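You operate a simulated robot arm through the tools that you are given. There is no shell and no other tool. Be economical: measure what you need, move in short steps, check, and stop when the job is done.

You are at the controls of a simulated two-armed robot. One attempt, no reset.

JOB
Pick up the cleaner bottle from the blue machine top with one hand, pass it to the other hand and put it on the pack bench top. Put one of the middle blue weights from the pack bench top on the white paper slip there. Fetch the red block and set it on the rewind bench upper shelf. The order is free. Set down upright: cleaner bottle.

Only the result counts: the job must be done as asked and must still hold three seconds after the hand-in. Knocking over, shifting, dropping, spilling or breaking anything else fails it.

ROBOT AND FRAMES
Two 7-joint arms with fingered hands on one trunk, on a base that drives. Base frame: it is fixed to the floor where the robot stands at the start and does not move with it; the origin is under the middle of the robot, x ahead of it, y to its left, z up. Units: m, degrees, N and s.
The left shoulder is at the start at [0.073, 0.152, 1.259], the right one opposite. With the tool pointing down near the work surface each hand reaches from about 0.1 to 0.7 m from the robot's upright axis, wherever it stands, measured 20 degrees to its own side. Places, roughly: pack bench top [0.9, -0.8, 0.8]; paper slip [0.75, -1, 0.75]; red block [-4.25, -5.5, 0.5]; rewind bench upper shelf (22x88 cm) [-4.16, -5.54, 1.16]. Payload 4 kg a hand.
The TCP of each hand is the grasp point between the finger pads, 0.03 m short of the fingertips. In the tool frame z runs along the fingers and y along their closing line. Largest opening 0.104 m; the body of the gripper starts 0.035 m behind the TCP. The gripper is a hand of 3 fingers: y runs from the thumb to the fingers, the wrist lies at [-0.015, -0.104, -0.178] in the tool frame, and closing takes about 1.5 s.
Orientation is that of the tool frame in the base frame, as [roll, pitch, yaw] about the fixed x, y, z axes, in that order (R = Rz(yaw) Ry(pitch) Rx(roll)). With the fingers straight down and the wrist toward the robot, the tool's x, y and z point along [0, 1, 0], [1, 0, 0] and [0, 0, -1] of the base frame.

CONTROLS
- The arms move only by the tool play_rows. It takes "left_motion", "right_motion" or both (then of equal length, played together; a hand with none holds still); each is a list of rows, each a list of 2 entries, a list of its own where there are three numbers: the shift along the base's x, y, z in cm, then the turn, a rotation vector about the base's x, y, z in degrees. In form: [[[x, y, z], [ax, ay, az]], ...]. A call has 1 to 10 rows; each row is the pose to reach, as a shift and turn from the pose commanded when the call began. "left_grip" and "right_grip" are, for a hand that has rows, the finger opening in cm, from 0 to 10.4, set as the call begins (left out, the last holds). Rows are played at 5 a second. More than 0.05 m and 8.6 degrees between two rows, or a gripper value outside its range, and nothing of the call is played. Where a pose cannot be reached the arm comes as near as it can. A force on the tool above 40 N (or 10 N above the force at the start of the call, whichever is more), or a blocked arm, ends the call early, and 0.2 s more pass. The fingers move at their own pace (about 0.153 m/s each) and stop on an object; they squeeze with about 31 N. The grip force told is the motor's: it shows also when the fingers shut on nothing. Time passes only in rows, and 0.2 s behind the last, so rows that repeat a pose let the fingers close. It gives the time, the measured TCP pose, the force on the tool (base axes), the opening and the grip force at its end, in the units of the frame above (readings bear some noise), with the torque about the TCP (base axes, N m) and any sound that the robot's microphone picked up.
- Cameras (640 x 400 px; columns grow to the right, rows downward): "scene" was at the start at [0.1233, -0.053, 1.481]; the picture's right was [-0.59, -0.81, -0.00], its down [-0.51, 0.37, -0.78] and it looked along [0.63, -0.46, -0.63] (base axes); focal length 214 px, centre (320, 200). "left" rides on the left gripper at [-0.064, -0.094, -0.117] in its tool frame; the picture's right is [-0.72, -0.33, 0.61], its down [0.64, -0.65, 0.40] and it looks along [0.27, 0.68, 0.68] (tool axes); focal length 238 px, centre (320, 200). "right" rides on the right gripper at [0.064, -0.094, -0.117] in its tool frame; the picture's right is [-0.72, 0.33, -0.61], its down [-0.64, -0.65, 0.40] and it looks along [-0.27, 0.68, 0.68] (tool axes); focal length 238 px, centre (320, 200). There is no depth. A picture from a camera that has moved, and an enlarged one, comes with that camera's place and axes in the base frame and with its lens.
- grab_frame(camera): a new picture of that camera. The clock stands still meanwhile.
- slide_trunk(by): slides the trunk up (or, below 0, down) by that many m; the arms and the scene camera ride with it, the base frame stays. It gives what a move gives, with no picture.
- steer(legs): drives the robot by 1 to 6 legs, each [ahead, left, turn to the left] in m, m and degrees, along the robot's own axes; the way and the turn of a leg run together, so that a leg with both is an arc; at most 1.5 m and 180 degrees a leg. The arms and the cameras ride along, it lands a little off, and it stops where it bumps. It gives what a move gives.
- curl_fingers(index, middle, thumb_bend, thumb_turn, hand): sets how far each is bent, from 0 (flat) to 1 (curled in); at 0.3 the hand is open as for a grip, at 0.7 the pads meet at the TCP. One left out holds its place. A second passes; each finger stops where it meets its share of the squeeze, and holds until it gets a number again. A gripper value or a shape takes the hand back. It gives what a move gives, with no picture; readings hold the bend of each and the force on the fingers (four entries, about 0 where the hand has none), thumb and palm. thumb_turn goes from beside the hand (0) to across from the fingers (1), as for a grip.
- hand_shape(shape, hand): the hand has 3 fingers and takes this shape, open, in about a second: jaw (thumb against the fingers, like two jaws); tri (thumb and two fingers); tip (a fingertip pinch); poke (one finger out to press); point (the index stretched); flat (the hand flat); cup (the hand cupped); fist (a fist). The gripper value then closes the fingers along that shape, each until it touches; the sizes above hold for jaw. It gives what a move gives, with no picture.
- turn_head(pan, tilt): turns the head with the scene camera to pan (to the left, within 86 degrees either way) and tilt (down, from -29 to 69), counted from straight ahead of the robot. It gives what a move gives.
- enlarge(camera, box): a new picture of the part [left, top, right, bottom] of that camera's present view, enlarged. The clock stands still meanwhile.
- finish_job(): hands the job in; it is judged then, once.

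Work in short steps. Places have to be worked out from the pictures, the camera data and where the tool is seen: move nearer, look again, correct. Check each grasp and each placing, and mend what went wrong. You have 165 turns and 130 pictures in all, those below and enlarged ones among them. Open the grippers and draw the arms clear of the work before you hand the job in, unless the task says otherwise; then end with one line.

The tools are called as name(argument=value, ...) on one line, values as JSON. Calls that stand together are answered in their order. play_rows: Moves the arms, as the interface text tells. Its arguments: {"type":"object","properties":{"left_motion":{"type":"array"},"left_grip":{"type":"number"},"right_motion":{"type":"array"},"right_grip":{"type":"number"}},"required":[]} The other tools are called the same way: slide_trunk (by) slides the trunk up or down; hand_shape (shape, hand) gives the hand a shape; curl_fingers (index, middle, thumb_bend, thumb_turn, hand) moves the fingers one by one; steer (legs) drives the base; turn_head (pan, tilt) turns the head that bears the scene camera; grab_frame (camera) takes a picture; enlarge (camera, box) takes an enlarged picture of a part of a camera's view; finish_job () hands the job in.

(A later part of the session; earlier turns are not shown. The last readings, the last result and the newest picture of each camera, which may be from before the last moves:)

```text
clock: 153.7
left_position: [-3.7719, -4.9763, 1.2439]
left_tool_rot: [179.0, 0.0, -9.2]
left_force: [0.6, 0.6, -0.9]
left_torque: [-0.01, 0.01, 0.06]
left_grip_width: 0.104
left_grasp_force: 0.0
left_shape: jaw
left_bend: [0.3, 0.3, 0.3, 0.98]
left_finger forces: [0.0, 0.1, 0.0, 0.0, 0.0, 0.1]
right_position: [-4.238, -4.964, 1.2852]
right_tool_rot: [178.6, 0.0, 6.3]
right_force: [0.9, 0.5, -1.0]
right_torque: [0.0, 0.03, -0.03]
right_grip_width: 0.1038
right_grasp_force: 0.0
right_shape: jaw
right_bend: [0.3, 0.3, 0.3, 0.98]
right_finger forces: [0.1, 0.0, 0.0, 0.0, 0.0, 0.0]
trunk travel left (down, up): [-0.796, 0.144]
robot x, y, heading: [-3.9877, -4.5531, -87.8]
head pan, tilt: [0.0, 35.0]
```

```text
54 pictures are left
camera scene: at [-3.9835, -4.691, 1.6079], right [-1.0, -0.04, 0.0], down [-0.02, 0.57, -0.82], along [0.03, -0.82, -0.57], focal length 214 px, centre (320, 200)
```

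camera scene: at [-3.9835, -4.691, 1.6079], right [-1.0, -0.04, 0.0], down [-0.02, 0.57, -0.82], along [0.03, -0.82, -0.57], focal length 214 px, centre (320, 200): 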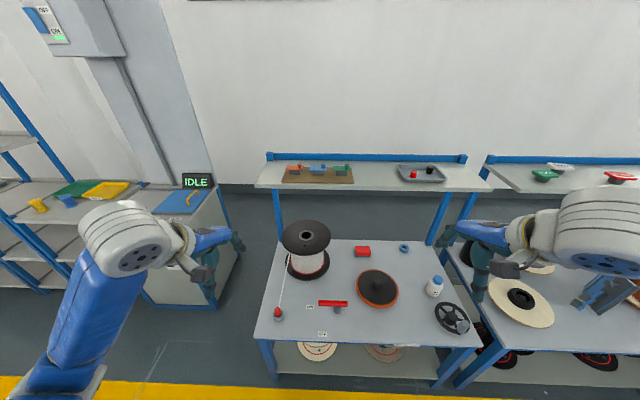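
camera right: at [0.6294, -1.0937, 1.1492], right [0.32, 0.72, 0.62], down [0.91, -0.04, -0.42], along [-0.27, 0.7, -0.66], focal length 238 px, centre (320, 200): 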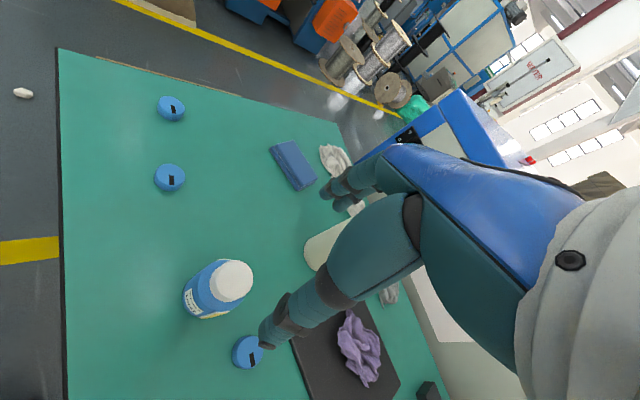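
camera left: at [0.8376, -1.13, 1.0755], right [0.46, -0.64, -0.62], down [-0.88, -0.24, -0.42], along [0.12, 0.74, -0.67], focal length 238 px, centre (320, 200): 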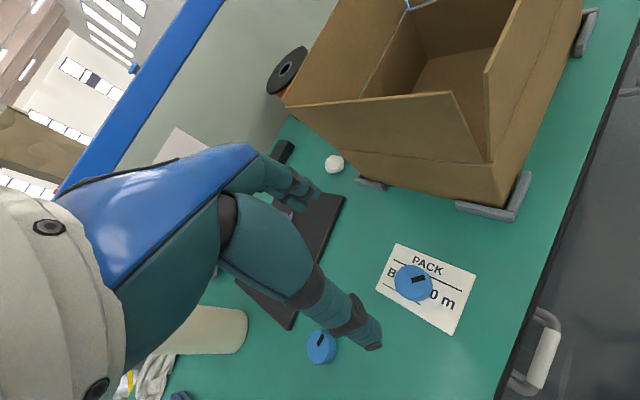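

A red block lies on the bench behind the orange disc. Enlarge to verify and locate shelf items.

enlarge(camera="scene", box=[250, 145, 500, 301])

enlarge(camera="scene", box=[250, 230, 500, 386])

```text
2.56 times, centred on (375, 223) of scene
camera zoom: at [-3.9835, -4.691, 1.6079], right [-1.0, -0.04, 0.0], down [-0.02, 0.57, -0.82], along [0.03, -0.82, -0.57], focal length 549 px, centre (179, 141)
```

zoom: 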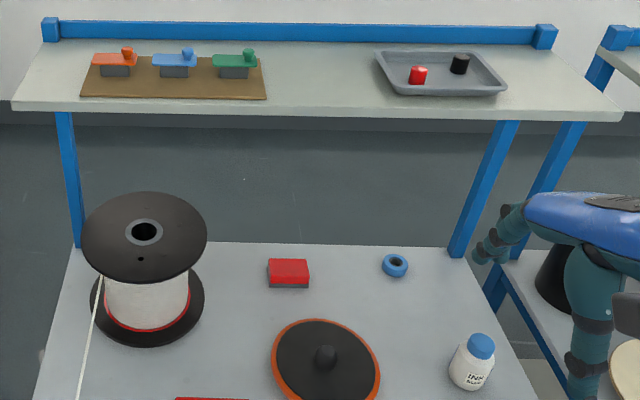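

```text
2.56 times, centred on (375, 308) of scene
camera zoom: at [-3.9835, -4.691, 1.6079], right [-1.0, -0.04, 0.0], down [-0.02, 0.57, -0.82], along [0.03, -0.82, -0.57], focal length 549 px, centre (179, -76)
```

zoom: 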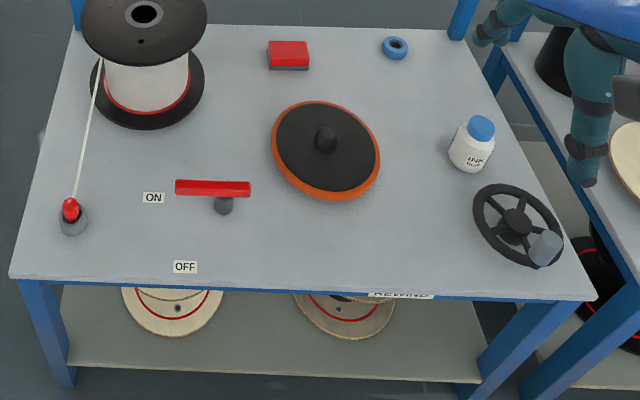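

Take wrist pictures to triangulate the bench height.

grab_frame(camera="right")

grab_frame(camera="left")

```text
51 pictures are left
camera right: at [-4.1845, -4.8623, 1.399], right [-0.68, -0.39, 0.62], down [-0.71, 0.57, -0.42], along [-0.19, -0.72, -0.66], focal length 238 px, centre (320, 200)
```

right: 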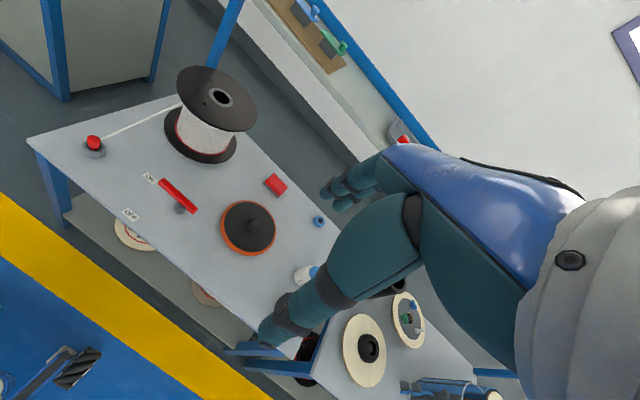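

```text
50 pictures are left
camera left: at [-3.8214, -4.8699, 1.3587], right [-0.66, 0.43, -0.62], down [0.73, 0.54, -0.42], along [0.15, -0.73, -0.67], focal length 238 px, centre (320, 200)
```

left: 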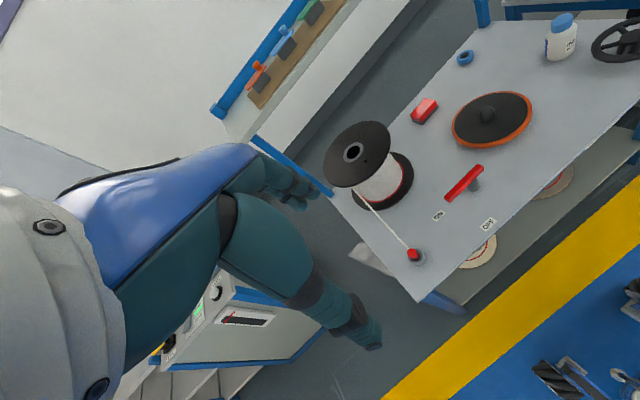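

The block sits at ≈(-4.20,-5.56,0.64), under the upper shelf (z 1.16), about 1 m ahead. Look down to see how far the base can advance to the bench.

turn_head(pan=0, tilt=66)

grab_frame(camera="scene")

```text
clock: 154.6
left_position: [-3.7729, -4.9757, 1.2437]
left_tool_rot: [179.0, 0.1, -9.2]
left_force: [0.7, 0.3, -0.1]
left_torque: [0.01, -0.02, 0.03]
left_grip_width: 0.104
left_grasp_force: 0.0
left_shape: jaw
left_bend: [0.3, 0.3, 0.3, 0.98]
left_finger forces: [0.0, 0.0, 0.0, 0.0, 0.1, 0.0]
right_position: [-4.2366, -4.964, 1.2846]
right_tool_rot: [178.8, 0.1, 6.3]
right_force: [0.3, 0.3, 0.3]
right_torque: [-0.04, 0.01, -0.01]
right_grip_width: 0.104
right_grasp_force: 0.0
right_shape: jaw
right_bend: [0.3, 0.3, 0.3, 0.98]
right_finger forces: [0.0, 0.1, 0.1, 0.1, 0.0, 0.0]
trunk travel left (down, up): [-0.796, 0.144]
robot x, y, heading: [-3.9911, -4.5507, -88.2]
head pan, tilt: [0.0, 66.0]
```

```text
49 pictures are left
camera scene: at [-3.9844, -4.6622, 1.5671], right [-1.0, -0.04, 0.0], down [-0.03, 0.91, -0.41], along [0.02, -0.41, -0.91], focal length 214 px, centre (320, 200)
```

scene: 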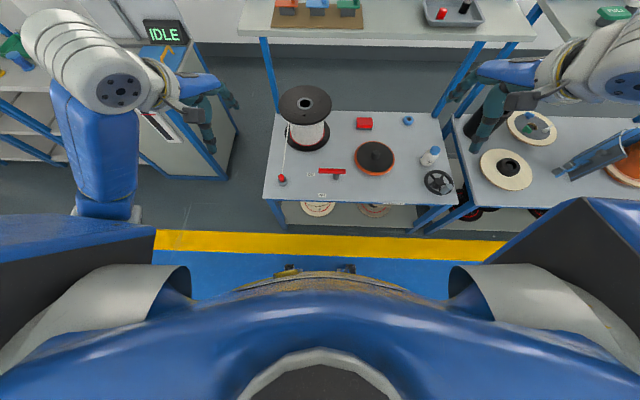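

The base front is ~0.30 m ahead of the axis; bench front y≈-5.08. Raise the left hand clear, straighten heading, and advance 0.2 m.

play_rows(left_motion=[[[0, 0, 4], [0, 0, 0]], [[0, 0, 8], [0, 0, 0]], [[1, 0, 12], [0, 0, 0]], [[2, 0, 16], [0, 0, 0]], [[3, 0, 20], [0, 0, 0]]], right_motion=[[[0, 0, 0], [0, 0, 0]], [[0, 0, 0], [0, 0, 0]], [[0, 0, 0], [0, 0, 0]], [[0, 0, 0], [0, 0, 0]], [[0, 0, 0], [0, 0, 0]]])

steer(legs=[[0.2, 0, -2]])

grab_frame(camera="scene")

```text
clock: 155.8
left_position: [-3.741, -4.973, 1.442]
left_tool_rot: [179.0, 0.1, -9.1]
left_force: [-0.2, -0.1, -0.5]
left_torque: [-0.01, 0.01, 0.0]
left_grip_width: 0.1038
left_grasp_force: 0.1
left_shape: jaw
left_bend: [0.3, 0.3, 0.3, 0.98]
left_finger forces: [0.1, 0.0, 0.1, 0.1, 0.0, 0.1]
right_position: [-4.2368, -4.9633, 1.2858]
right_tool_rot: [178.5, 0.0, 6.3]
right_force: [0.2, -1.1, 0.1]
right_torque: [-0.02, -0.02, -0.02]
right_grip_width: 0.1037
right_grasp_force: 0.1
right_shape: jaw
right_bend: [0.3, 0.3, 0.3, 0.98]
right_finger forces: [0.1, 0.1, 0.1, 0.0, 0.0, 0.0]
trunk travel left (down, up): [-0.796, 0.144]
robot x, y, heading: [-3.9909, -4.5504, -88.1]
head pan, tilt: [0.0, 66.0]
```

```text
clock: 157.4
left_position: [-3.7526, -5.175, 1.4435]
left_tool_rot: [178.9, 0.0, -11.1]
left_force: [0.9, 0.6, 0.5]
left_torque: [0.03, 0.0, 0.03]
left_grip_width: 0.1037
left_grasp_force: 0.0
left_shape: jaw
left_bend: [0.3, 0.3, 0.3, 0.98]
left_finger forces: [0.0, 0.0, 0.0, 0.1, 0.0, 0.0]
right_position: [-4.2483, -5.149, 1.2859]
right_tool_rot: [178.4, 0.0, 4.4]
right_force: [-0.4, -0.6, -0.3]
right_torque: [0.01, -0.02, 0.0]
right_grip_width: 0.1038
right_grasp_force: 0.1
right_shape: jaw
right_bend: [0.3, 0.3, 0.3, 0.98]
right_finger forces: [0.0, 0.0, 0.0, 0.1, 0.0, 0.0]
trunk travel left (down, up): [-0.796, 0.144]
robot x, y, heading: [-3.9842, -4.7471, -89.7]
head pan, tilt: [0.0, 66.0]
```

```text
48 pictures are left
camera scene: at [-3.9838, -4.8548, 1.5675], right [-1.0, 0.0, 0.0], down [0.0, 0.91, -0.41], along [0.0, -0.41, -0.91], focal length 214 px, centre (320, 200)
```

scene: 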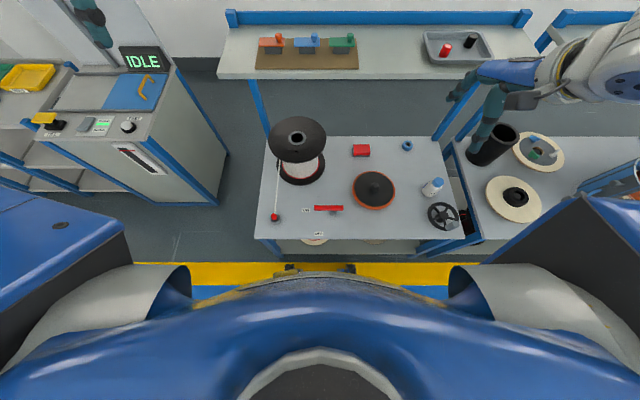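

Bench top ≈0.61; block at (-4.202,-5.564). Lower the trunk 0.40 m so the arm can reach under the upper shelf.

slide_trunk(by=-0.4)

turn_head(pan=-10, tilt=30)

grab_frame(camera="scene")

grab_frame(camera="right")

```text
clock: 161.2
left_position: [-3.7528, -5.1807, 1.0432]
left_tool_rot: [179.0, 0.1, -11.1]
left_force: [-0.3, -0.1, 0.9]
left_torque: [0.03, -0.01, -0.01]
left_grip_width: 0.104
left_grasp_force: 0.2
left_shape: jaw
left_bend: [0.3, 0.3, 0.3, 0.98]
left_finger forces: [0.0, 0.0, 0.0, 0.0, 0.0, 0.0]
right_position: [-4.2472, -5.1527, 0.8863]
right_tool_rot: [178.6, 0.0, 4.2]
right_force: [-0.2, -0.2, 0.1]
right_torque: [-0.02, 0.01, 0.01]
right_grip_width: 0.1037
right_grasp_force: 0.1
right_shape: jaw
right_bend: [0.3, 0.3, 0.3, 0.98]
right_finger forces: [0.0, 0.1, 0.0, 0.0, 0.0, 0.1]
trunk travel left (down, up): [-0.396, 0.544]
robot x, y, heading: [-3.9838, -4.7501, -90.1]
head pan, tilt: [0.0, 66.0]
```

```text
clock: 162.3
left_position: [-3.7531, -5.1798, 1.0423]
left_tool_rot: [179.0, 0.0, -11.2]
left_force: [-0.1, -0.2, 0.1]
left_torque: [0.02, 0.01, -0.01]
left_grip_width: 0.104
left_grasp_force: 0.0
left_shape: jaw
left_bend: [0.3, 0.3, 0.3, 0.98]
left_finger forces: [0.1, 0.0, 0.0, 0.0, 0.0, 0.0]
right_position: [-4.2475, -5.1534, 0.8852]
right_tool_rot: [178.6, 0.0, 4.3]
right_force: [-0.5, 0.5, 0.2]
right_torque: [-0.01, 0.03, 0.01]
right_grip_width: 0.1038
right_grasp_force: 0.1
right_shape: jaw
right_bend: [0.3, 0.3, 0.3, 0.98]
right_finger forces: [0.0, 0.1, 0.1, 0.1, 0.0, 0.1]
trunk travel left (down, up): [-0.396, 0.544]
robot x, y, heading: [-3.9867, -4.7494, -89.7]
head pan, tilt: [-10.0, 30.0]
```

```text
47 pictures are left
camera scene: at [-3.9996, -4.8904, 1.2156], right [-0.99, 0.17, 0.0], down [0.09, 0.49, -0.86], along [-0.15, -0.85, -0.5], focal length 214 px, centre (320, 200)
```

scene: 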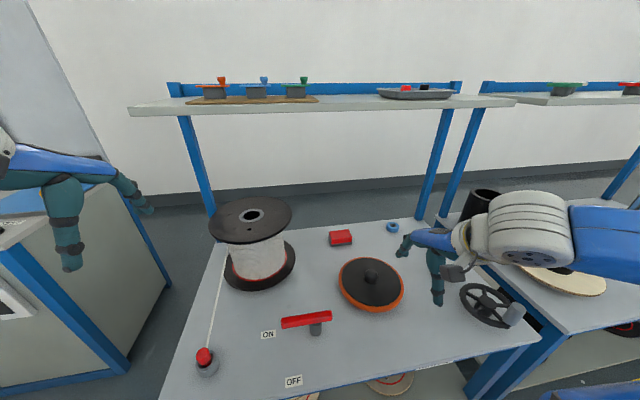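

```text
46 pictures are left
camera right: at [-4.1908, -5.053, 0.9993], right [-0.69, -0.36, 0.62], down [-0.69, 0.59, -0.42], along [-0.22, -0.72, -0.66], focal length 238 px, centre (320, 200)
```

right: 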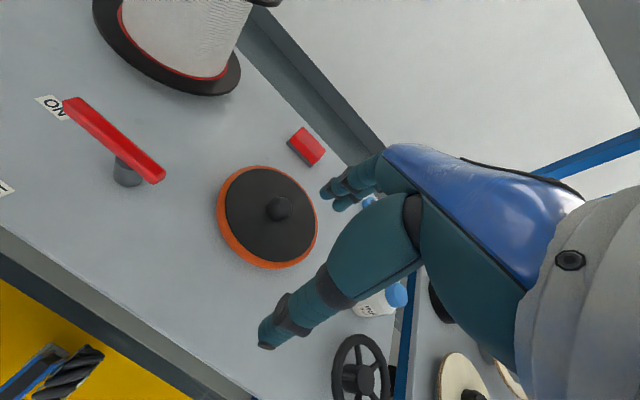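

enlarge(camera="right", box=[266, 110, 346, 190])

enlarge(camera="scene", box=[290, 200, 430, 320])

```text
5.00 times, centred on (306, 150) of right
camera zoom: at [-4.1908, -5.053, 0.9993], right [-0.69, -0.36, 0.62], down [-0.69, 0.59, -0.42], along [-0.22, -0.72, -0.66], focal length 1192 px, centre (390, 450)
```

zoom: 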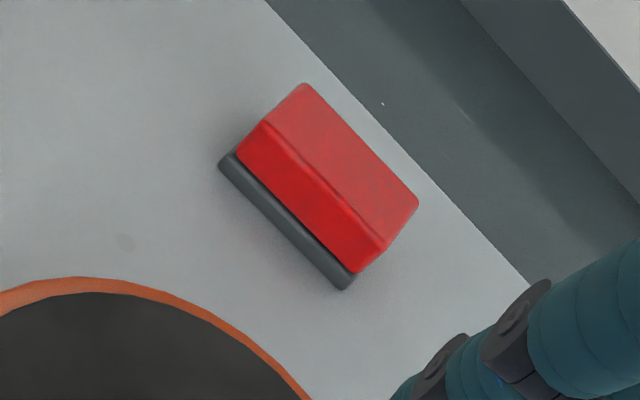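

```text
3.33 times, centred on (360, 260) of scene
camera zoom: at [-3.9996, -4.8904, 1.2156], right [-0.99, 0.17, 0.0], down [0.09, 0.49, -0.86], along [-0.15, -0.85, -0.5], focal length 715 px, centre (187, 0)
```

zoom: 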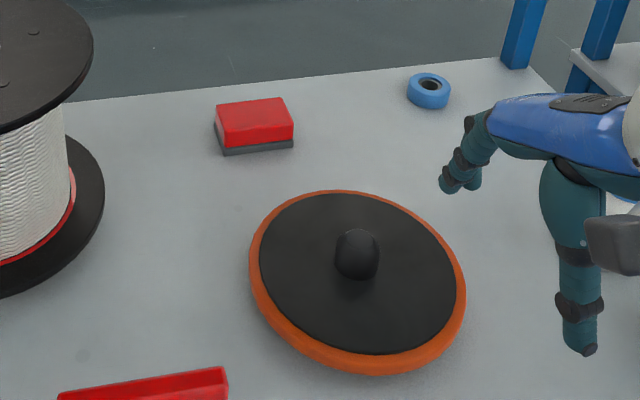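

Block ≈8.5×5×3.5 cm at (-4.206,-5.573). I'll lower the trunk a little more, tilt the right hand 25° forward, and reach in under the shelf at z≈0.80.

slide_trunk(by=-0.1)

play_rows(right_motion=[[[1, 0, 1], [-6, 0, -1]], [[2, 0, 2], [-12, 0, -2]], [[3, -1, 2], [-18, 0, -3]], [[4, -3, 2], [-25, 0, -4]], [[4, -7, 2], [-25, 0, -4]], [[4, -12, 2], [-25, 0, -4]], [[4, -17, 2], [-25, 0, -4]], [[4, -22, 2], [-25, 0, -4]], [[4, -27, 2], [-25, 0, -4]]])

grab_frame(camera="scene")

grab_frame(camera="right")

```text
clock: 163.6
left_position: [-3.7518, -5.1811, 0.9427]
left_tool_rot: [179.0, 0.0, -11.1]
left_force: [0.0, 0.0, 0.3]
left_torque: [-0.04, -0.02, 0.01]
left_grip_width: 0.1041
left_grasp_force: 0.1
left_shape: jaw
left_bend: [0.3, 0.3, 0.3, 0.98]
left_finger forces: [0.0, 0.1, 0.0, 0.0, 0.1, 0.0]
right_position: [-4.2476, -5.1526, 0.7855]
right_tool_rot: [178.6, 0.0, 4.3]
right_force: [0.4, -0.2, 0.0]
right_torque: [0.0, -0.01, 0.03]
right_grip_width: 0.1038
right_grasp_force: 0.0
right_shape: jaw
right_bend: [0.3, 0.3, 0.3, 0.98]
right_finger forces: [0.1, 0.0, 0.0, 0.0, 0.0, 0.1]
trunk travel left (down, up): [-0.296, 0.644]
robot x, y, heading: [-3.9849, -4.7483, -90.0]
head pan, tilt: [-10.0, 30.0]
```

```text
clock: 165.6
left_position: [-3.752, -5.1815, 0.9411]
left_tool_rot: [179.0, 0.2, -11.1]
left_force: [-0.3, 0.2, -0.5]
left_torque: [-0.01, -0.03, 0.0]
left_grip_width: 0.1041
left_grasp_force: 0.1
left_shape: jaw
left_bend: [0.3, 0.3, 0.3, 0.98]
left_finger forces: [0.1, 0.0, 0.1, 0.1, 0.1, 0.0]
right_position: [-4.2068, -5.425, 0.8016]
right_tool_rot: [153.9, 0.9, 0.2]
right_force: [0.4, -0.2, -0.4]
right_torque: [0.0, 0.03, -0.01]
right_grip_width: 0.104
right_grasp_force: 0.0
right_shape: jaw
right_bend: [0.3, 0.3, 0.3, 0.98]
right_finger forces: [0.1, 0.0, 0.0, 0.1, 0.0, 0.0]
right hand out of reach, approached as far as the arm can: row 1, 2, 3, 4, 5
trunk travel left (down, up): [-0.296, 0.644]
robot x, y, heading: [-3.9886, -4.749, -89.7]
head pan, tilt: [-10.0, 30.0]
```

```text
43 pictures are left
camera scene: at [-3.9997, -4.8928, 1.1152], right [-0.98, 0.17, 0.0], down [0.09, 0.5, -0.86], along [-0.15, -0.85, -0.5], focal length 214 px, centre (320, 200)
```

scene: 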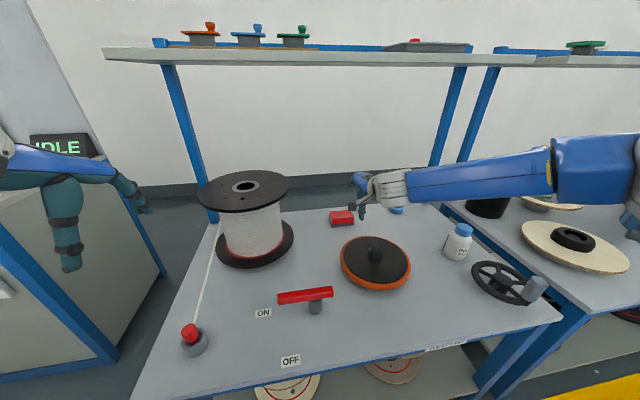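

```text
42 pictures are left
camera right: at [-4.1417, -5.2888, 0.8641], right [-0.71, -0.02, 0.71], down [-0.65, 0.41, -0.64], along [-0.27, -0.91, -0.3], focal length 238 px, centre (320, 200)
```

right: 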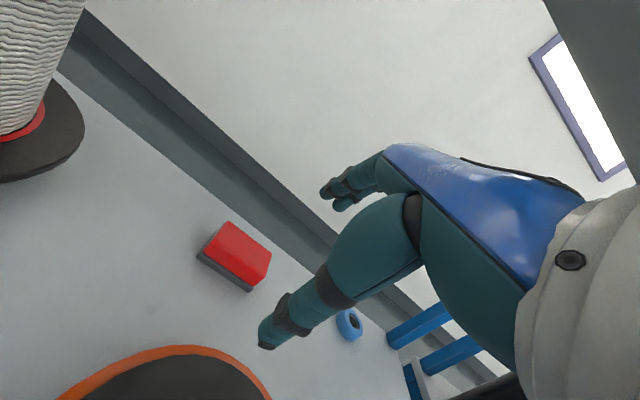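

At 25° tilt the far fingers would ride above the block, so I need a nearly vertical hand. Advance the base 3 cm and test how far the arm reaches with ~3° tilt.

steer(legs=[[0.03, 0, 0]])

play_rows(right_motion=[[[0, 0, 0], [6, 0, 0]], [[0, 0, 0], [12, 0, 0]], [[0, 0, 0], [18, 0, 0]], [[0, 0, 0], [23, 0, 0]], [[0, -3, 0], [23, 0, 0]], [[0, -6, 0], [23, 0, 0]], [[0, -9, 0], [23, 0, 0]], [[0, -11.5, 0], [23, 0, 0]]])

```text
clock: 166.4
left_position: [-3.7526, -5.2113, 0.9421]
left_tool_rot: [179.0, 0.0, -11.1]
left_force: [0.0, -0.5, -0.6]
left_torque: [0.02, -0.04, 0.0]
left_grip_width: 0.104
left_grasp_force: 0.0
left_shape: jaw
left_bend: [0.3, 0.3, 0.3, 0.98]
left_finger forces: [0.0, 0.1, 0.0, 0.0, 0.0, 0.0]
right_position: [-4.2075, -5.4526, 0.8039]
right_tool_rot: [153.6, 0.9, 0.0]
right_force: [0.6, -0.4, 0.6]
right_torque: [0.0, 0.01, 0.02]
right_grip_width: 0.1039
right_grasp_force: 0.0
right_shape: jaw
right_bend: [0.3, 0.3, 0.3, 0.98]
right_finger forces: [0.0, 0.0, 0.0, 0.1, 0.1, 0.0]
trunk travel left (down, up): [-0.296, 0.644]
robot x, y, heading: [-3.9843, -4.7795, -90.1]
head pan, tilt: [-10.0, 30.0]
```

```text
clock: 168.2
left_position: [-3.7518, -5.2099, 0.9424]
left_tool_rot: [178.9, 0.0, -11.1]
left_force: [0.2, 0.6, -0.8]
left_torque: [0.0, 0.03, -0.01]
left_grip_width: 0.1038
left_grasp_force: 0.0
left_shape: jaw
left_bend: [0.3, 0.3, 0.3, 0.98]
left_finger forces: [0.0, 0.0, 0.0, 0.0, 0.0, 0.0]
right_position: [-4.2501, -5.4464, 0.8211]
right_tool_rot: [176.6, 0.9, 0.5]
right_force: [0.7, 0.0, 0.4]
right_torque: [0.02, -0.03, 0.01]
right_grip_width: 0.1043
right_grasp_force: 0.1
right_shape: jaw
right_bend: [0.3, 0.3, 0.3, 0.98]
right_finger forces: [0.0, 0.0, 0.0, 0.0, 0.0, 0.0]
right hand out of reach, approached as far as the arm can: row 2, 3, 4, 5, 6, 7, 8
trunk travel left (down, up): [-0.296, 0.644]
robot x, y, heading: [-3.9852, -4.7838, -90.0]
head pan, tilt: [-10.0, 30.0]
```

The vertical pose is wrist-limited. Switch: back off, yaw the hand 90° (wrist to the right, closing along x across the 9 cm block length), which also permits forward tilt.

play_rows(right_motion=[[[0, 3, 2], [0, 0, 8]], [[0, 6, 4], [0, 0, 16]], [[0, 9, 4], [0, 0, 24]], [[0, 12, 4], [0, 0, 32]], [[0, 12, 4], [0, 0, 40]], [[0, 12, 4], [0, 0, 48]], [[0, 12, 4], [0, 0, 56]], [[0, 12, 4], [0, 0, 64]], [[0, 12, 4], [0, 0, 72]], [[0, 12, 4], [0, 0, 80]]])

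play_rows(right_motion=[[[0, 0, 0], [-5, 0, 5]], [[0, 0, 0], [-10, 0, 9]], [[0, 0, 0], [-16, 0, 9]], [[0, 0, 0], [-22, 0, 9]], [[0, 0, 0], [-28, 0, 9]], [[0, 0, 0], [-34, 0, 9]], [[0, -3, 0], [-37, 0, 9]]])

grab_frame(camera="scene")

```text
clock: 170.4
left_position: [-3.7514, -5.211, 0.9424]
left_tool_rot: [179.0, 0.1, -11.0]
left_force: [0.3, -0.5, -0.2]
left_torque: [0.01, 0.02, 0.02]
left_grip_width: 0.104
left_grasp_force: 0.0
left_shape: jaw
left_bend: [0.3, 0.3, 0.3, 0.98]
left_finger forces: [0.0, 0.0, 0.0, 0.0, 0.0, 0.2]
right_position: [-4.2528, -5.3204, 0.863]
right_tool_rot: [176.5, 0.9, 80.5]
right_force: [-0.8, 0.5, 0.4]
right_torque: [0.0, -0.01, 0.0]
right_grip_width: 0.1038
right_grasp_force: 0.1
right_shape: jaw
right_bend: [0.3, 0.3, 0.3, 0.98]
right_finger forces: [0.1, 0.1, 0.1, 0.0, 0.1, 0.0]
trunk travel left (down, up): [-0.296, 0.644]
robot x, y, heading: [-3.9814, -4.781, -89.9]
head pan, tilt: [-10.0, 30.0]
```

```text
clock: 172.0
left_position: [-3.7527, -5.2107, 0.9415]
left_tool_rot: [179.0, 0.2, -11.1]
left_force: [-0.1, -0.4, 0.1]
left_torque: [0.01, 0.03, -0.02]
left_grip_width: 0.104
left_grasp_force: 0.1
left_shape: jaw
left_bend: [0.3, 0.3, 0.3, 0.98]
left_finger forces: [0.0, 0.0, 0.0, 0.1, 0.0, 0.0]
right_position: [-4.2531, -5.349, 0.8604]
right_tool_rot: [172.7, 37.6, 88.3]
right_force: [-0.2, -0.1, 0.4]
right_torque: [0.02, 0.0, -0.02]
right_grip_width: 0.1038
right_grasp_force: 0.0
right_shape: jaw
right_bend: [0.3, 0.3, 0.3, 0.98]
right_finger forces: [0.0, 0.0, 0.0, 0.0, 0.0, 0.0]
trunk travel left (down, up): [-0.296, 0.644]
robot x, y, heading: [-3.9849, -4.7797, -89.9]
head pan, tilt: [-10.0, 30.0]
```

```text
41 pictures are left
camera scene: at [-3.9992, -4.9228, 1.1153], right [-0.99, 0.17, 0.0], down [0.09, 0.5, -0.86], along [-0.15, -0.85, -0.5], focal length 214 px, centre (320, 200)
```

scene: 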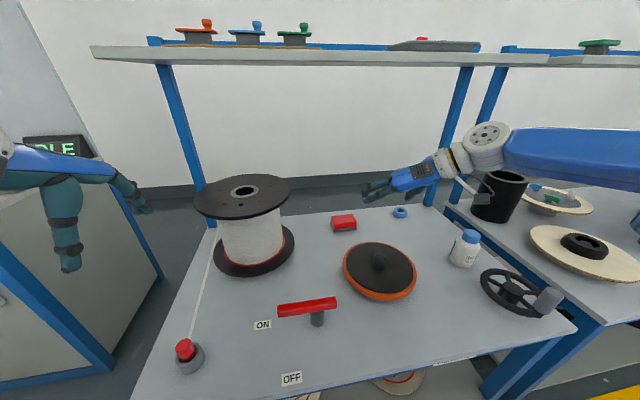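

Tilt is good. Level the closing line (turn +5.7° about y, −2.7° about z) and move to a pre-grasp 13 cm up-and-back of the block.

play_rows(right_motion=[[[1, -2.5, 0], [0, 2, -1]], [[2, -5, 0], [0, 4, -2]], [[3, -8, -1], [0, 5.7, -2.7]], [[4, -10, -4], [0, 5.7, -2.7]], [[4.5, -12, -8], [0, 5.7, -2.7]], [[4.5, -13.1, -11.7], [0, 5.7, -2.7]]])

grab_frame(camera="right")

grab_frame(camera="scene")

```text
clock: 173.4
left_position: [-3.752, -5.2098, 0.9421]
left_tool_rot: [178.9, 0.1, -11.2]
left_force: [0.1, 0.5, 0.4]
left_torque: [-0.01, 0.01, 0.0]
left_grip_width: 0.1038
left_grasp_force: 0.0
left_shape: jaw
left_bend: [0.3, 0.3, 0.3, 0.98]
left_finger forces: [0.0, 0.0, 0.0, 0.1, 0.1, 0.0]
right_position: [-4.2049, -5.4327, 0.7961]
right_tool_rot: [-179.6, 37.6, 90.2]
right_force: [0.1, 0.6, -0.2]
right_torque: [0.0, 0.03, -0.02]
right_grip_width: 0.104
right_grasp_force: 0.1
right_shape: jaw
right_bend: [0.3, 0.3, 0.3, 0.98]
right_finger forces: [0.1, 0.0, 0.0, 0.1, 0.1, 0.0]
right hand out of reach, approached as far as the arm can: row 4, 5, 6
trunk travel left (down, up): [-0.296, 0.644]
robot x, y, heading: [-3.9871, -4.78, -89.9]
head pan, tilt: [-10.0, 30.0]
```

```text
40 pictures are left
camera right: at [-4.2978, -5.3115, 0.8505], right [0.33, -0.19, 0.92], down [-0.65, -0.75, 0.08], along [0.68, -0.63, -0.38], focal length 238 px, centre (320, 200)
```

right: 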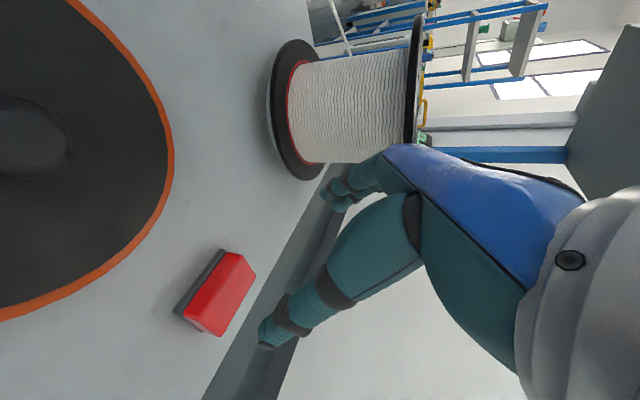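

```text
39 pictures are left
camera scene: at [-3.9993, -4.9219, 1.1155], right [-0.99, 0.17, 0.0], down [0.09, 0.49, -0.86], along [-0.15, -0.85, -0.5], focal length 214 px, centre (320, 200)
```

scene: 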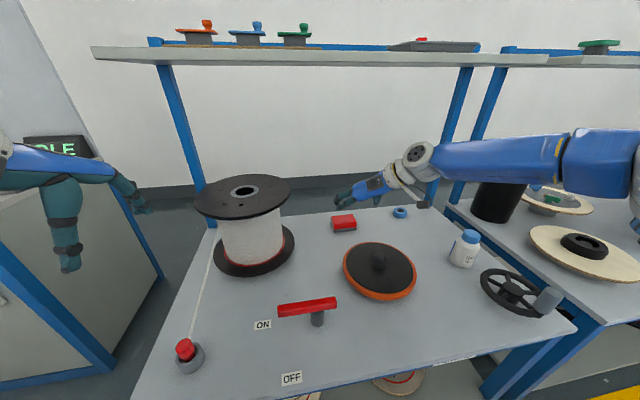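

The right arm is stuck in an elbow-out configuration; the left arm has shown a better one. Retract the right hand, raise the trunk, and shift the base 0.27 m to the right so the left arm faces the block.

play_rows(right_motion=[[[0, 4, 2], [0, 0, 0]], [[0, 8, 4], [0, 0, 0]], [[0, 12, 6], [0, 0, 0]], [[0, 16, 8], [0, 0, 0]], [[0, 20, 10], [0, 0, 0]], [[2, 23, 13], [0, 0, 0]], [[4, 25, 16], [0, 0, 0]]])

slide_trunk(by=0.25)

steer(legs=[[-0.05, 0, 0], [0, -0.27, 0]])

turn_head(pan=15, tilt=45)

grab_frame(camera="scene")

```text
clock: 175.0
left_position: [-3.7515, -5.2096, 0.9416]
left_tool_rot: [178.8, 0.1, -11.1]
left_force: [-0.4, 0.9, 0.0]
left_torque: [-0.01, 0.03, 0.02]
left_grip_width: 0.104
left_grasp_force: 0.1
left_shape: jaw
left_bend: [0.3, 0.3, 0.3, 0.98]
left_finger forces: [0.1, 0.0, 0.1, 0.0, 0.0, 0.1]
right_position: [-4.1638, -5.1804, 0.9603]
right_tool_rot: [-179.9, 37.8, 90.2]
right_force: [0.1, -0.6, 0.4]
right_torque: [-0.02, 0.04, -0.01]
right_grip_width: 0.1039
right_grasp_force: 0.1
right_shape: jaw
right_bend: [0.3, 0.3, 0.3, 0.98]
right_finger forces: [0.0, 0.0, 0.0, 0.0, 0.1, 0.1]
trunk travel left (down, up): [-0.296, 0.644]
robot x, y, heading: [-3.9845, -4.7821, -90.0]
head pan, tilt: [-10.0, 30.0]
```

```text
clock: 177.6
left_position: [-3.7519, -5.2107, 1.1922]
left_tool_rot: [179.0, 0.1, -11.1]
left_force: [0.2, -0.9, -0.8]
left_torque: [-0.01, -0.02, 0.01]
left_grip_width: 0.1038
left_grasp_force: 0.0
left_shape: jaw
left_bend: [0.3, 0.3, 0.3, 0.98]
left_finger forces: [0.0, 0.0, 0.1, 0.0, 0.1, 0.0]
right_position: [-4.1666, -5.1813, 1.2103]
right_tool_rot: [179.9, 37.6, 90.1]
right_force: [0.8, -0.1, -0.8]
right_torque: [-0.01, 0.01, -0.02]
right_grip_width: 0.1038
right_grasp_force: 0.0
right_shape: jaw
right_bend: [0.3, 0.3, 0.3, 0.98]
right_finger forces: [0.0, 0.0, 0.1, 0.1, 0.0, 0.0]
trunk travel left (down, up): [-0.546, 0.394]
robot x, y, heading: [-3.9894, -4.7773, -89.8]
head pan, tilt: [-10.0, 30.0]
```

```text
clock: 180.1
left_position: [-4.0062, -5.1592, 1.1891]
left_tool_rot: [178.8, 0.8, -11.0]
left_force: [-0.2, 0.2, -0.8]
left_torque: [-0.03, 0.03, -0.01]
left_grip_width: 0.1039
left_grasp_force: 0.1
left_shape: jaw
left_bend: [0.3, 0.3, 0.3, 0.98]
left_finger forces: [0.0, 0.1, 0.0, 0.0, 0.1, 0.0]
right_position: [-4.4203, -5.1311, 1.2115]
right_tool_rot: [-179.2, 37.9, 90.9]
right_force: [1.4, 0.5, 0.0]
right_torque: [-0.01, 0.04, -0.01]
right_grip_width: 0.1035
right_grasp_force: 0.0
right_shape: jaw
right_bend: [0.3, 0.3, 0.3, 0.98]
right_finger forces: [0.0, 0.0, 0.1, 0.0, 0.1, 0.0]
trunk travel left (down, up): [-0.546, 0.394]
robot x, y, heading: [-4.2558, -4.7265, -89.5]
head pan, tilt: [-10.0, 30.0]
```

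```text
clock: 180.9
left_position: [-4.0155, -5.1604, 1.1917]
left_tool_rot: [178.9, 0.3, -10.7]
left_force: [0.7, -0.5, -0.4]
left_torque: [0.0, 0.03, -0.01]
left_grip_width: 0.1038
left_grasp_force: 0.0
left_shape: jaw
left_bend: [0.3, 0.3, 0.3, 0.98]
left_finger forces: [0.0, 0.0, 0.1, 0.0, 0.0, 0.0]
right_position: [-4.4285, -5.1312, 1.2103]
right_tool_rot: [-179.6, 37.7, 90.6]
right_force: [0.6, -0.4, 0.3]
right_torque: [0.0, -0.02, 0.01]
right_grip_width: 0.104
right_grasp_force: 0.1
right_shape: jaw
right_bend: [0.3, 0.3, 0.3, 0.98]
right_finger forces: [0.0, 0.1, 0.0, 0.1, 0.1, 0.1]
trunk travel left (down, up): [-0.546, 0.394]
robot x, y, heading: [-4.2547, -4.7328, -89.5]
head pan, tilt: [15.0, 45.0]
```

```text
38 pictures are left
camera scene: at [-4.2256, -4.861, 1.343], right [-0.96, -0.26, 0.0], down [-0.19, 0.68, -0.71], along [0.18, -0.68, -0.71], focal length 214 px, centre (320, 200)
```

scene: 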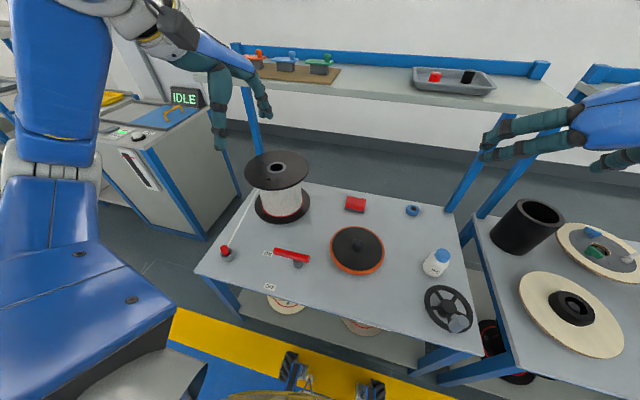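

Left arm: yaw −79° then tilt 42° forward, staying in front of the shelf.

play_rows(left_motion=[[[0, 0, 0], [0, 0, -8]], [[0, 0, 0], [0, 0, -16]], [[0, 0, 0], [0, 0, -24]], [[0, 0, 0], [0, 0, -32]], [[0, 0, 0], [0, 0, -40]], [[0, 0, 0], [0, 0, -48]], [[0, 0, 0], [0, 0, -56]], [[0, 0, 0], [0, 0, -64]], [[0, 0, 0], [0, 0, -72]], [[0, 0, 0], [0, 0, -79]]])

play_rows(left_motion=[[[-1, 0, 0], [-7, 0, 0]], [[-3, 0, 0], [-14, 0, 0]], [[-6, 0, 0], [-21, 0, 0]], [[-9, 0, 0], [-28, 0, 0]], [[-12, 0, 0], [-35, 0, 0]], [[-15, 0, 0], [-42, 0, 0]], [[-18, 0, 0], [-42, 0, 0]]])

steer(legs=[[0.05, 0, -0.4]])

slide_trunk(by=-0.25)

grab_frame(camera="scene")

```text
clock: 183.2
left_position: [-4.0205, -5.1595, 1.1924]
left_tool_rot: [178.8, 0.1, -90.0]
left_force: [-0.1, 0.2, 0.5]
left_torque: [0.02, -0.01, 0.02]
left_grip_width: 0.104
left_grasp_force: 0.1
left_shape: jaw
left_bend: [0.3, 0.3, 0.3, 0.98]
left_finger forces: [0.1, 0.0, 0.0, 0.1, 0.0, 0.0]
right_position: [-4.4338, -5.1312, 1.209]
right_tool_rot: [180.0, 37.8, 90.5]
right_force: [-0.7, -0.7, 0.0]
right_torque: [0.03, -0.02, 0.01]
right_grip_width: 0.1038
right_grasp_force: 0.2
right_shape: jaw
right_bend: [0.3, 0.3, 0.3, 0.98]
right_finger forces: [0.1, 0.1, 0.1, 0.0, 0.1, 0.0]
trunk travel left (down, up): [-0.546, 0.394]
robot x, y, heading: [-4.2538, -4.7288, -89.7]
head pan, tilt: [15.0, 45.0]
```

```text
clock: 184.8
left_position: [-4.2017, -5.1604, 1.1912]
left_tool_rot: [178.8, -42.1, -89.8]
left_force: [0.0, -0.4, 0.2]
left_torque: [0.02, -0.02, 0.02]
left_grip_width: 0.1038
left_grasp_force: 0.0
left_shape: jaw
left_bend: [0.3, 0.3, 0.3, 0.98]
left_finger forces: [0.0, 0.0, 0.1, 0.0, 0.0, 0.1]
right_position: [-4.4356, -5.1323, 1.2089]
right_tool_rot: [179.8, 37.7, 90.2]
right_force: [-0.7, 0.2, 0.0]
right_torque: [0.0, 0.03, 0.02]
right_grip_width: 0.1038
right_grasp_force: 0.1
right_shape: jaw
right_bend: [0.3, 0.3, 0.3, 0.98]
right_finger forces: [0.0, 0.1, 0.1, 0.1, 0.1, 0.0]
trunk travel left (down, up): [-0.546, 0.394]
robot x, y, heading: [-4.2508, -4.7314, -89.8]
head pan, tilt: [15.0, 45.0]
```

```text
clock: 185.7
left_position: [-4.2031, -5.2003, 1.1954]
left_tool_rot: [178.8, -42.3, -90.3]
left_force: [0.6, 0.7, -0.4]
left_torque: [0.0, 0.03, 0.0]
left_grip_width: 0.104
left_grasp_force: 0.1
left_shape: jaw
left_bend: [0.3, 0.3, 0.3, 0.98]
left_finger forces: [0.0, 0.1, 0.1, 0.1, 0.1, 0.1]
right_position: [-4.4373, -5.1717, 1.2129]
right_tool_rot: [179.9, 38.1, 89.9]
right_force: [0.4, 0.5, 0.9]
right_torque: [-0.01, -0.02, 0.02]
right_grip_width: 0.1037
right_grasp_force: 0.1
right_shape: jaw
right_bend: [0.3, 0.3, 0.3, 0.98]
right_finger forces: [0.0, 0.0, 0.1, 0.1, 0.1, 0.0]
trunk travel left (down, up): [-0.546, 0.394]
robot x, y, heading: [-4.2526, -4.7776, -90.3]
head pan, tilt: [15.0, 45.0]
```

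```text
clock: 188.2
left_position: [-4.2016, -5.2072, 0.9426]
left_tool_rot: [178.7, -42.0, -90.4]
left_force: [-0.8, -0.9, -0.3]
left_torque: [0.01, 0.0, -0.03]
left_grip_width: 0.104
left_grasp_force: 0.1
left_shape: jaw
left_bend: [0.3, 0.3, 0.3, 0.98]
left_finger forces: [0.0, 0.0, 0.0, 0.0, 0.1, 0.1]
right_position: [-4.4356, -5.1786, 0.9611]
right_tool_rot: [180.0, 37.8, 90.0]
right_force: [-0.5, 0.2, 0.3]
right_torque: [0.03, -0.01, 0.01]
right_grip_width: 0.104
right_grasp_force: 0.1
right_shape: jaw
right_bend: [0.3, 0.3, 0.3, 0.98]
right_finger forces: [0.1, 0.1, 0.0, 0.1, 0.0, 0.0]
trunk travel left (down, up): [-0.296, 0.644]
robot x, y, heading: [-4.2521, -4.7819, -90.2]
head pan, tilt: [15.0, 45.0]
```

```text
37 pictures are left
camera scene: at [-4.2327, -4.9095, 1.0931], right [-0.97, -0.26, 0.0], down [-0.18, 0.68, -0.71], along [0.18, -0.68, -0.71], focal length 214 px, centre (320, 200)
```

scene: 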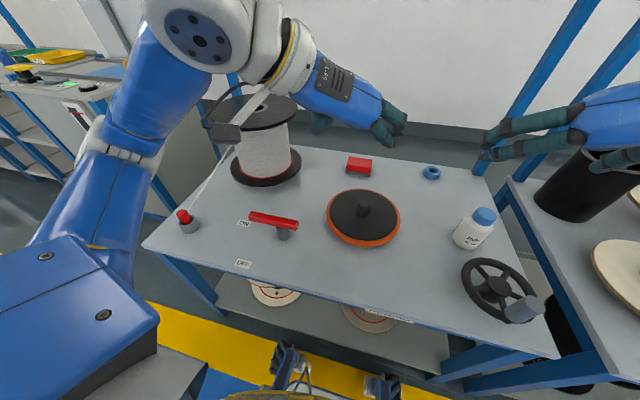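

Reach forward under the shelf toward the pre-grasp (-4.208,-5.46,0.76).

play_rows(left_motion=[[[0, -4, -2], [1.2, 0, 0]], [[0, -8, -4], [1.2, 0, 0]], [[-0.3, -12, -6], [1.2, 0, 0]], [[-0.6, -16, -9], [1.2, 0, 0]], [[-0.6, -20, -12], [1.2, 0, 0]], [[-0.6, -23, -15], [1.2, 0, 0]], [[-0.6, -25, -18], [1.2, 0, 0]]])

grab_frame(camera="left")

grab_frame(camera="scene")

```text
clock: 189.8
left_position: [-4.2076, -5.4591, 0.76]
left_tool_rot: [178.8, -40.8, -90.3]
left_force: [0.5, 0.7, 0.4]
left_torque: [-0.03, 0.0, -0.04]
left_grip_width: 0.1039
left_grasp_force: 0.0
left_shape: jaw
left_bend: [0.3, 0.3, 0.3, 0.98]
left_finger forces: [0.0, 0.0, 0.1, 0.0, 0.1, 0.0]
right_position: [-4.4365, -5.1785, 0.9603]
right_tool_rot: [180.0, 37.8, 90.0]
right_force: [0.0, -0.9, -0.2]
right_torque: [0.01, -0.03, 0.0]
right_grip_width: 0.1039
right_grasp_force: 0.0
right_shape: jaw
right_bend: [0.3, 0.3, 0.3, 0.98]
right_finger forces: [0.0, 0.1, 0.0, 0.0, 0.0, 0.1]
trunk travel left (down, up): [-0.296, 0.644]
robot x, y, heading: [-4.255, -4.7788, -90.1]
head pan, tilt: [15.0, 45.0]
```

```text
36 pictures are left
camera left: at [-4.1114, -5.3348, 0.806], right [0.31, 0.14, -0.94], down [0.64, -0.76, 0.1], along [-0.7, -0.63, -0.33], focal length 238 px, centre (320, 200)
```

left: 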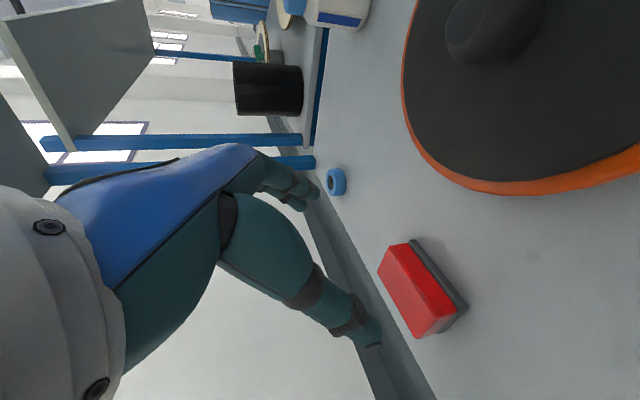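

```text
35 pictures are left
camera scene: at [-4.2328, -4.9108, 1.0929], right [-0.97, -0.26, 0.0], down [-0.18, 0.69, -0.71], along [0.18, -0.68, -0.71], focal length 214 px, centre (320, 200)
```

scene: 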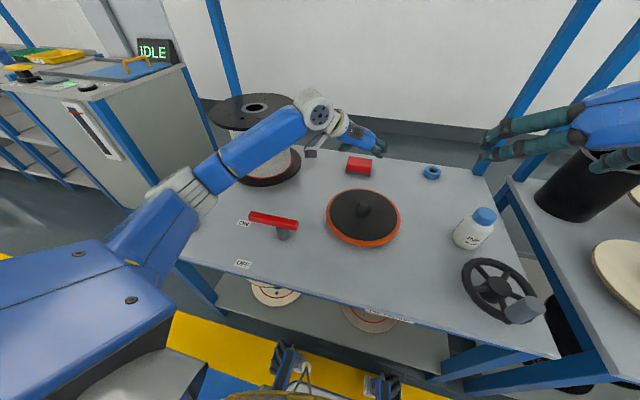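

Reach works. Block center from the wrist camera ≈(-4.20,-5.553), top ≈0.64. Slide in along the finger direction to TCP (-4.20,-5.545,0.65).

play_rows(left_motion=[[[0.5, -2, -3], [0, 0, 0]], [[0.7, -4.5, -6], [0, 0, 0]]])

grab_frame(camera="left")

enlarge(camera="scene", box=[280, 80, 440, 200])

```text
clock: 190.4
left_position: [-4.2003, -5.5024, 0.7012]
left_tool_rot: [178.8, -40.6, -90.2]
left_force: [0.6, 0.0, 0.8]
left_torque: [-0.01, 0.02, -0.03]
left_grip_width: 0.1042
left_grasp_force: 0.1
left_shape: jaw
left_bend: [0.3, 0.3, 0.3, 0.98]
left_finger forces: [0.0, 0.0, 0.1, 0.0, 0.1, 0.0]
right_position: [-4.4371, -5.1798, 0.9598]
right_tool_rot: [179.8, 37.7, 89.9]
right_force: [-0.1, 0.5, 0.9]
right_torque: [-0.01, 0.02, -0.04]
right_grip_width: 0.1039
right_grasp_force: 0.0
right_shape: jaw
right_bend: [0.3, 0.3, 0.3, 0.98]
right_finger forces: [0.1, 0.0, 0.0, 0.1, 0.0, 0.1]
trunk travel left (down, up): [-0.296, 0.644]
robot x, y, heading: [-4.2571, -4.7789, -90.4]
head pan, tilt: [15.0, 45.0]
```

```text
34 pictures are left
camera left: at [-4.1032, -5.3785, 0.7471], right [0.31, 0.14, -0.94], down [0.64, -0.76, 0.1], along [-0.7, -0.63, -0.33], focal length 238 px, centre (320, 200)
```

left: 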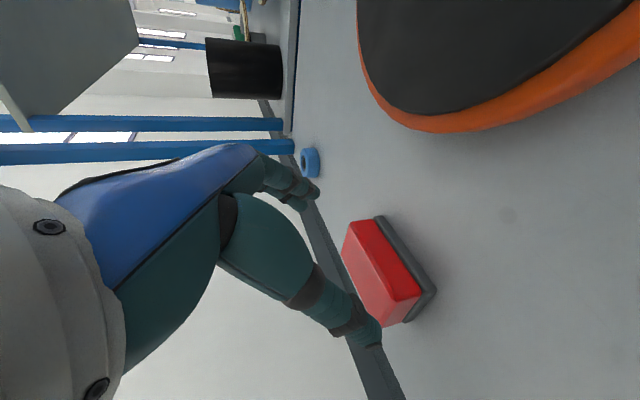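

```text
3.33 times, centred on (360, 140) of scene
camera zoom: at [-4.233, -4.9107, 1.0929], right [-0.97, -0.26, 0.0], down [-0.18, 0.69, -0.71], along [0.18, -0.68, -0.71], focal length 715 px, centre (187, 400)
```

zoom: 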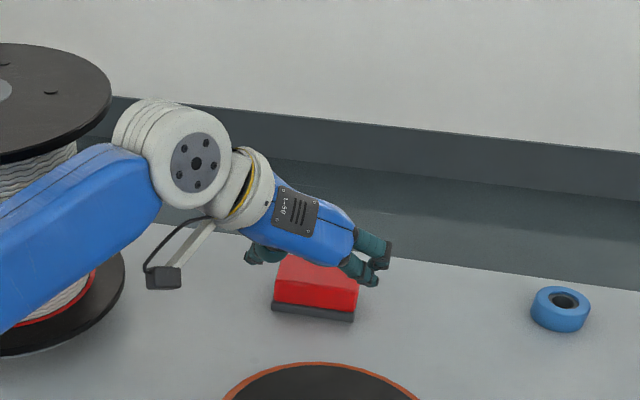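

Block spans x −4.232..−4.160, y −5.53..−5.60, top ≈0.627. Final approach to TCP (-4.196,-5.553,0.643), then close.

play_rows(left_motion=[[[0.2, -2, -2.5], [0, 0, 0]], [[0.4, -4, -4.5], [0, 0, 0]], [[0.4, -5.1, -5.8], [0, 0, 0]]])

grab_frame(camera="left")

```text
clock: 191.2
left_position: [-4.1967, -5.5526, 0.642]
left_tool_rot: [178.8, -40.7, -90.2]
left_force: [-0.9, 1.1, 0.7]
left_torque: [0.0, 0.01, -0.01]
left_grip_width: 0.104
left_grasp_force: 0.0
left_shape: jaw
left_bend: [0.3, 0.3, 0.3, 0.98]
left_finger forces: [0.3, 0.0, 0.0, 0.0, 0.1, 0.0]
right_position: [-4.4357, -5.1786, 0.9596]
right_tool_rot: [179.9, 37.8, 89.9]
right_force: [-0.1, -0.7, 0.8]
right_torque: [0.02, 0.02, 0.0]
right_grip_width: 0.1038
right_grasp_force: 0.1
right_shape: jaw
right_bend: [0.3, 0.3, 0.3, 0.98]
right_finger forces: [0.0, 0.1, 0.0, 0.0, 0.1, 0.0]
trunk travel left (down, up): [-0.296, 0.644]
robot x, y, heading: [-4.254, -4.7797, -90.1]
head pan, tilt: [15.0, 45.0]
```

```text
32 pictures are left
camera left: at [-4.0998, -5.4293, 0.6888], right [0.31, 0.14, -0.94], down [0.64, -0.76, 0.1], along [-0.7, -0.63, -0.33], focal length 238 px, centre (320, 200)
```

left: 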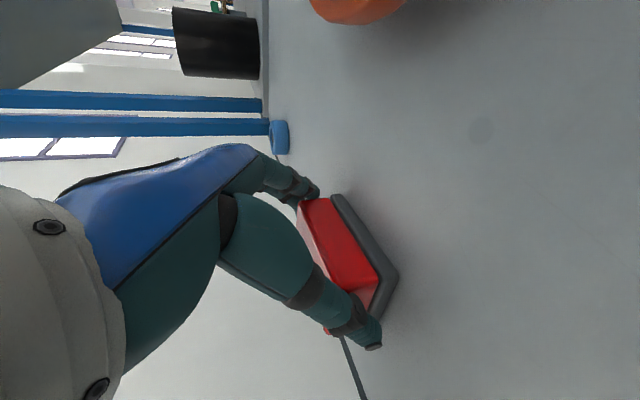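

Fingers straddle the block ends. Close.

play_rows(left_motion=[[[0, 0, 0], [0, 0, 0]], [[0, 0, 0], [0, 0, 0]], [[0, 0, 0], [0, 0, 0]], [[0, 0, 0], [0, 0, 0]], [[0, 0, 0], [0, 0, 0]], [[0, 0, 0], [0, 0, 0]], [[0, 0, 0], [0, 0, 0]], [[0, 0, 0], [0, 0, 0]]], left_grip=0)

grab_frame(camera="left")

```text
clock: 193.1
left_position: [-4.1958, -5.5531, 0.6432]
left_tool_rot: [178.8, -40.8, -90.3]
left_force: [0.8, -0.1, -0.1]
left_torque: [-0.01, 0.04, -0.04]
left_grip_width: 0.0867
left_grasp_force: 31.3
left_shape: jaw
left_bend: [0.28, 0.34, 0.44, 0.98]
left_finger forces: [22.9, 10.1, 0.1, 0.1, 33.1, 0.1]
right_position: [-4.4372, -5.1781, 0.9595]
right_tool_rot: [179.9, 37.7, 90.0]
right_force: [0.2, -0.4, 0.6]
right_torque: [0.04, 0.02, -0.02]
right_grip_width: 0.1039
right_grasp_force: 0.1
right_shape: jaw
right_bend: [0.3, 0.3, 0.3, 0.98]
right_finger forces: [0.0, 0.0, 0.1, 0.0, 0.1, 0.0]
trunk travel left (down, up): [-0.296, 0.644]
robot x, y, heading: [-4.2521, -4.782, -90.0]
head pan, tilt: [15.0, 45.0]
```

```text
31 pictures are left
camera left: at [-4.0995, -5.429, 0.6891], right [0.31, 0.14, -0.94], down [0.64, -0.76, 0.1], along [-0.7, -0.63, -0.33], focal length 238 px, centre (320, 200)
```

left: 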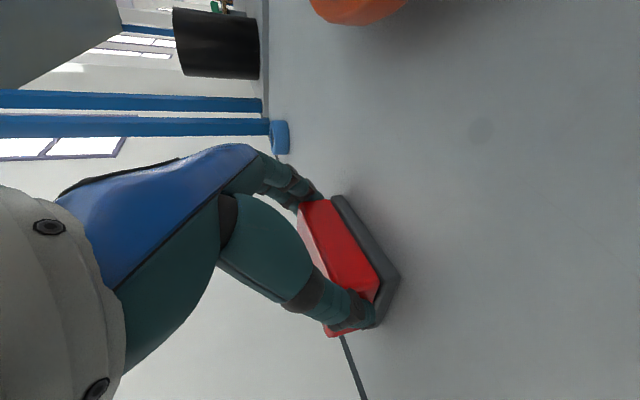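

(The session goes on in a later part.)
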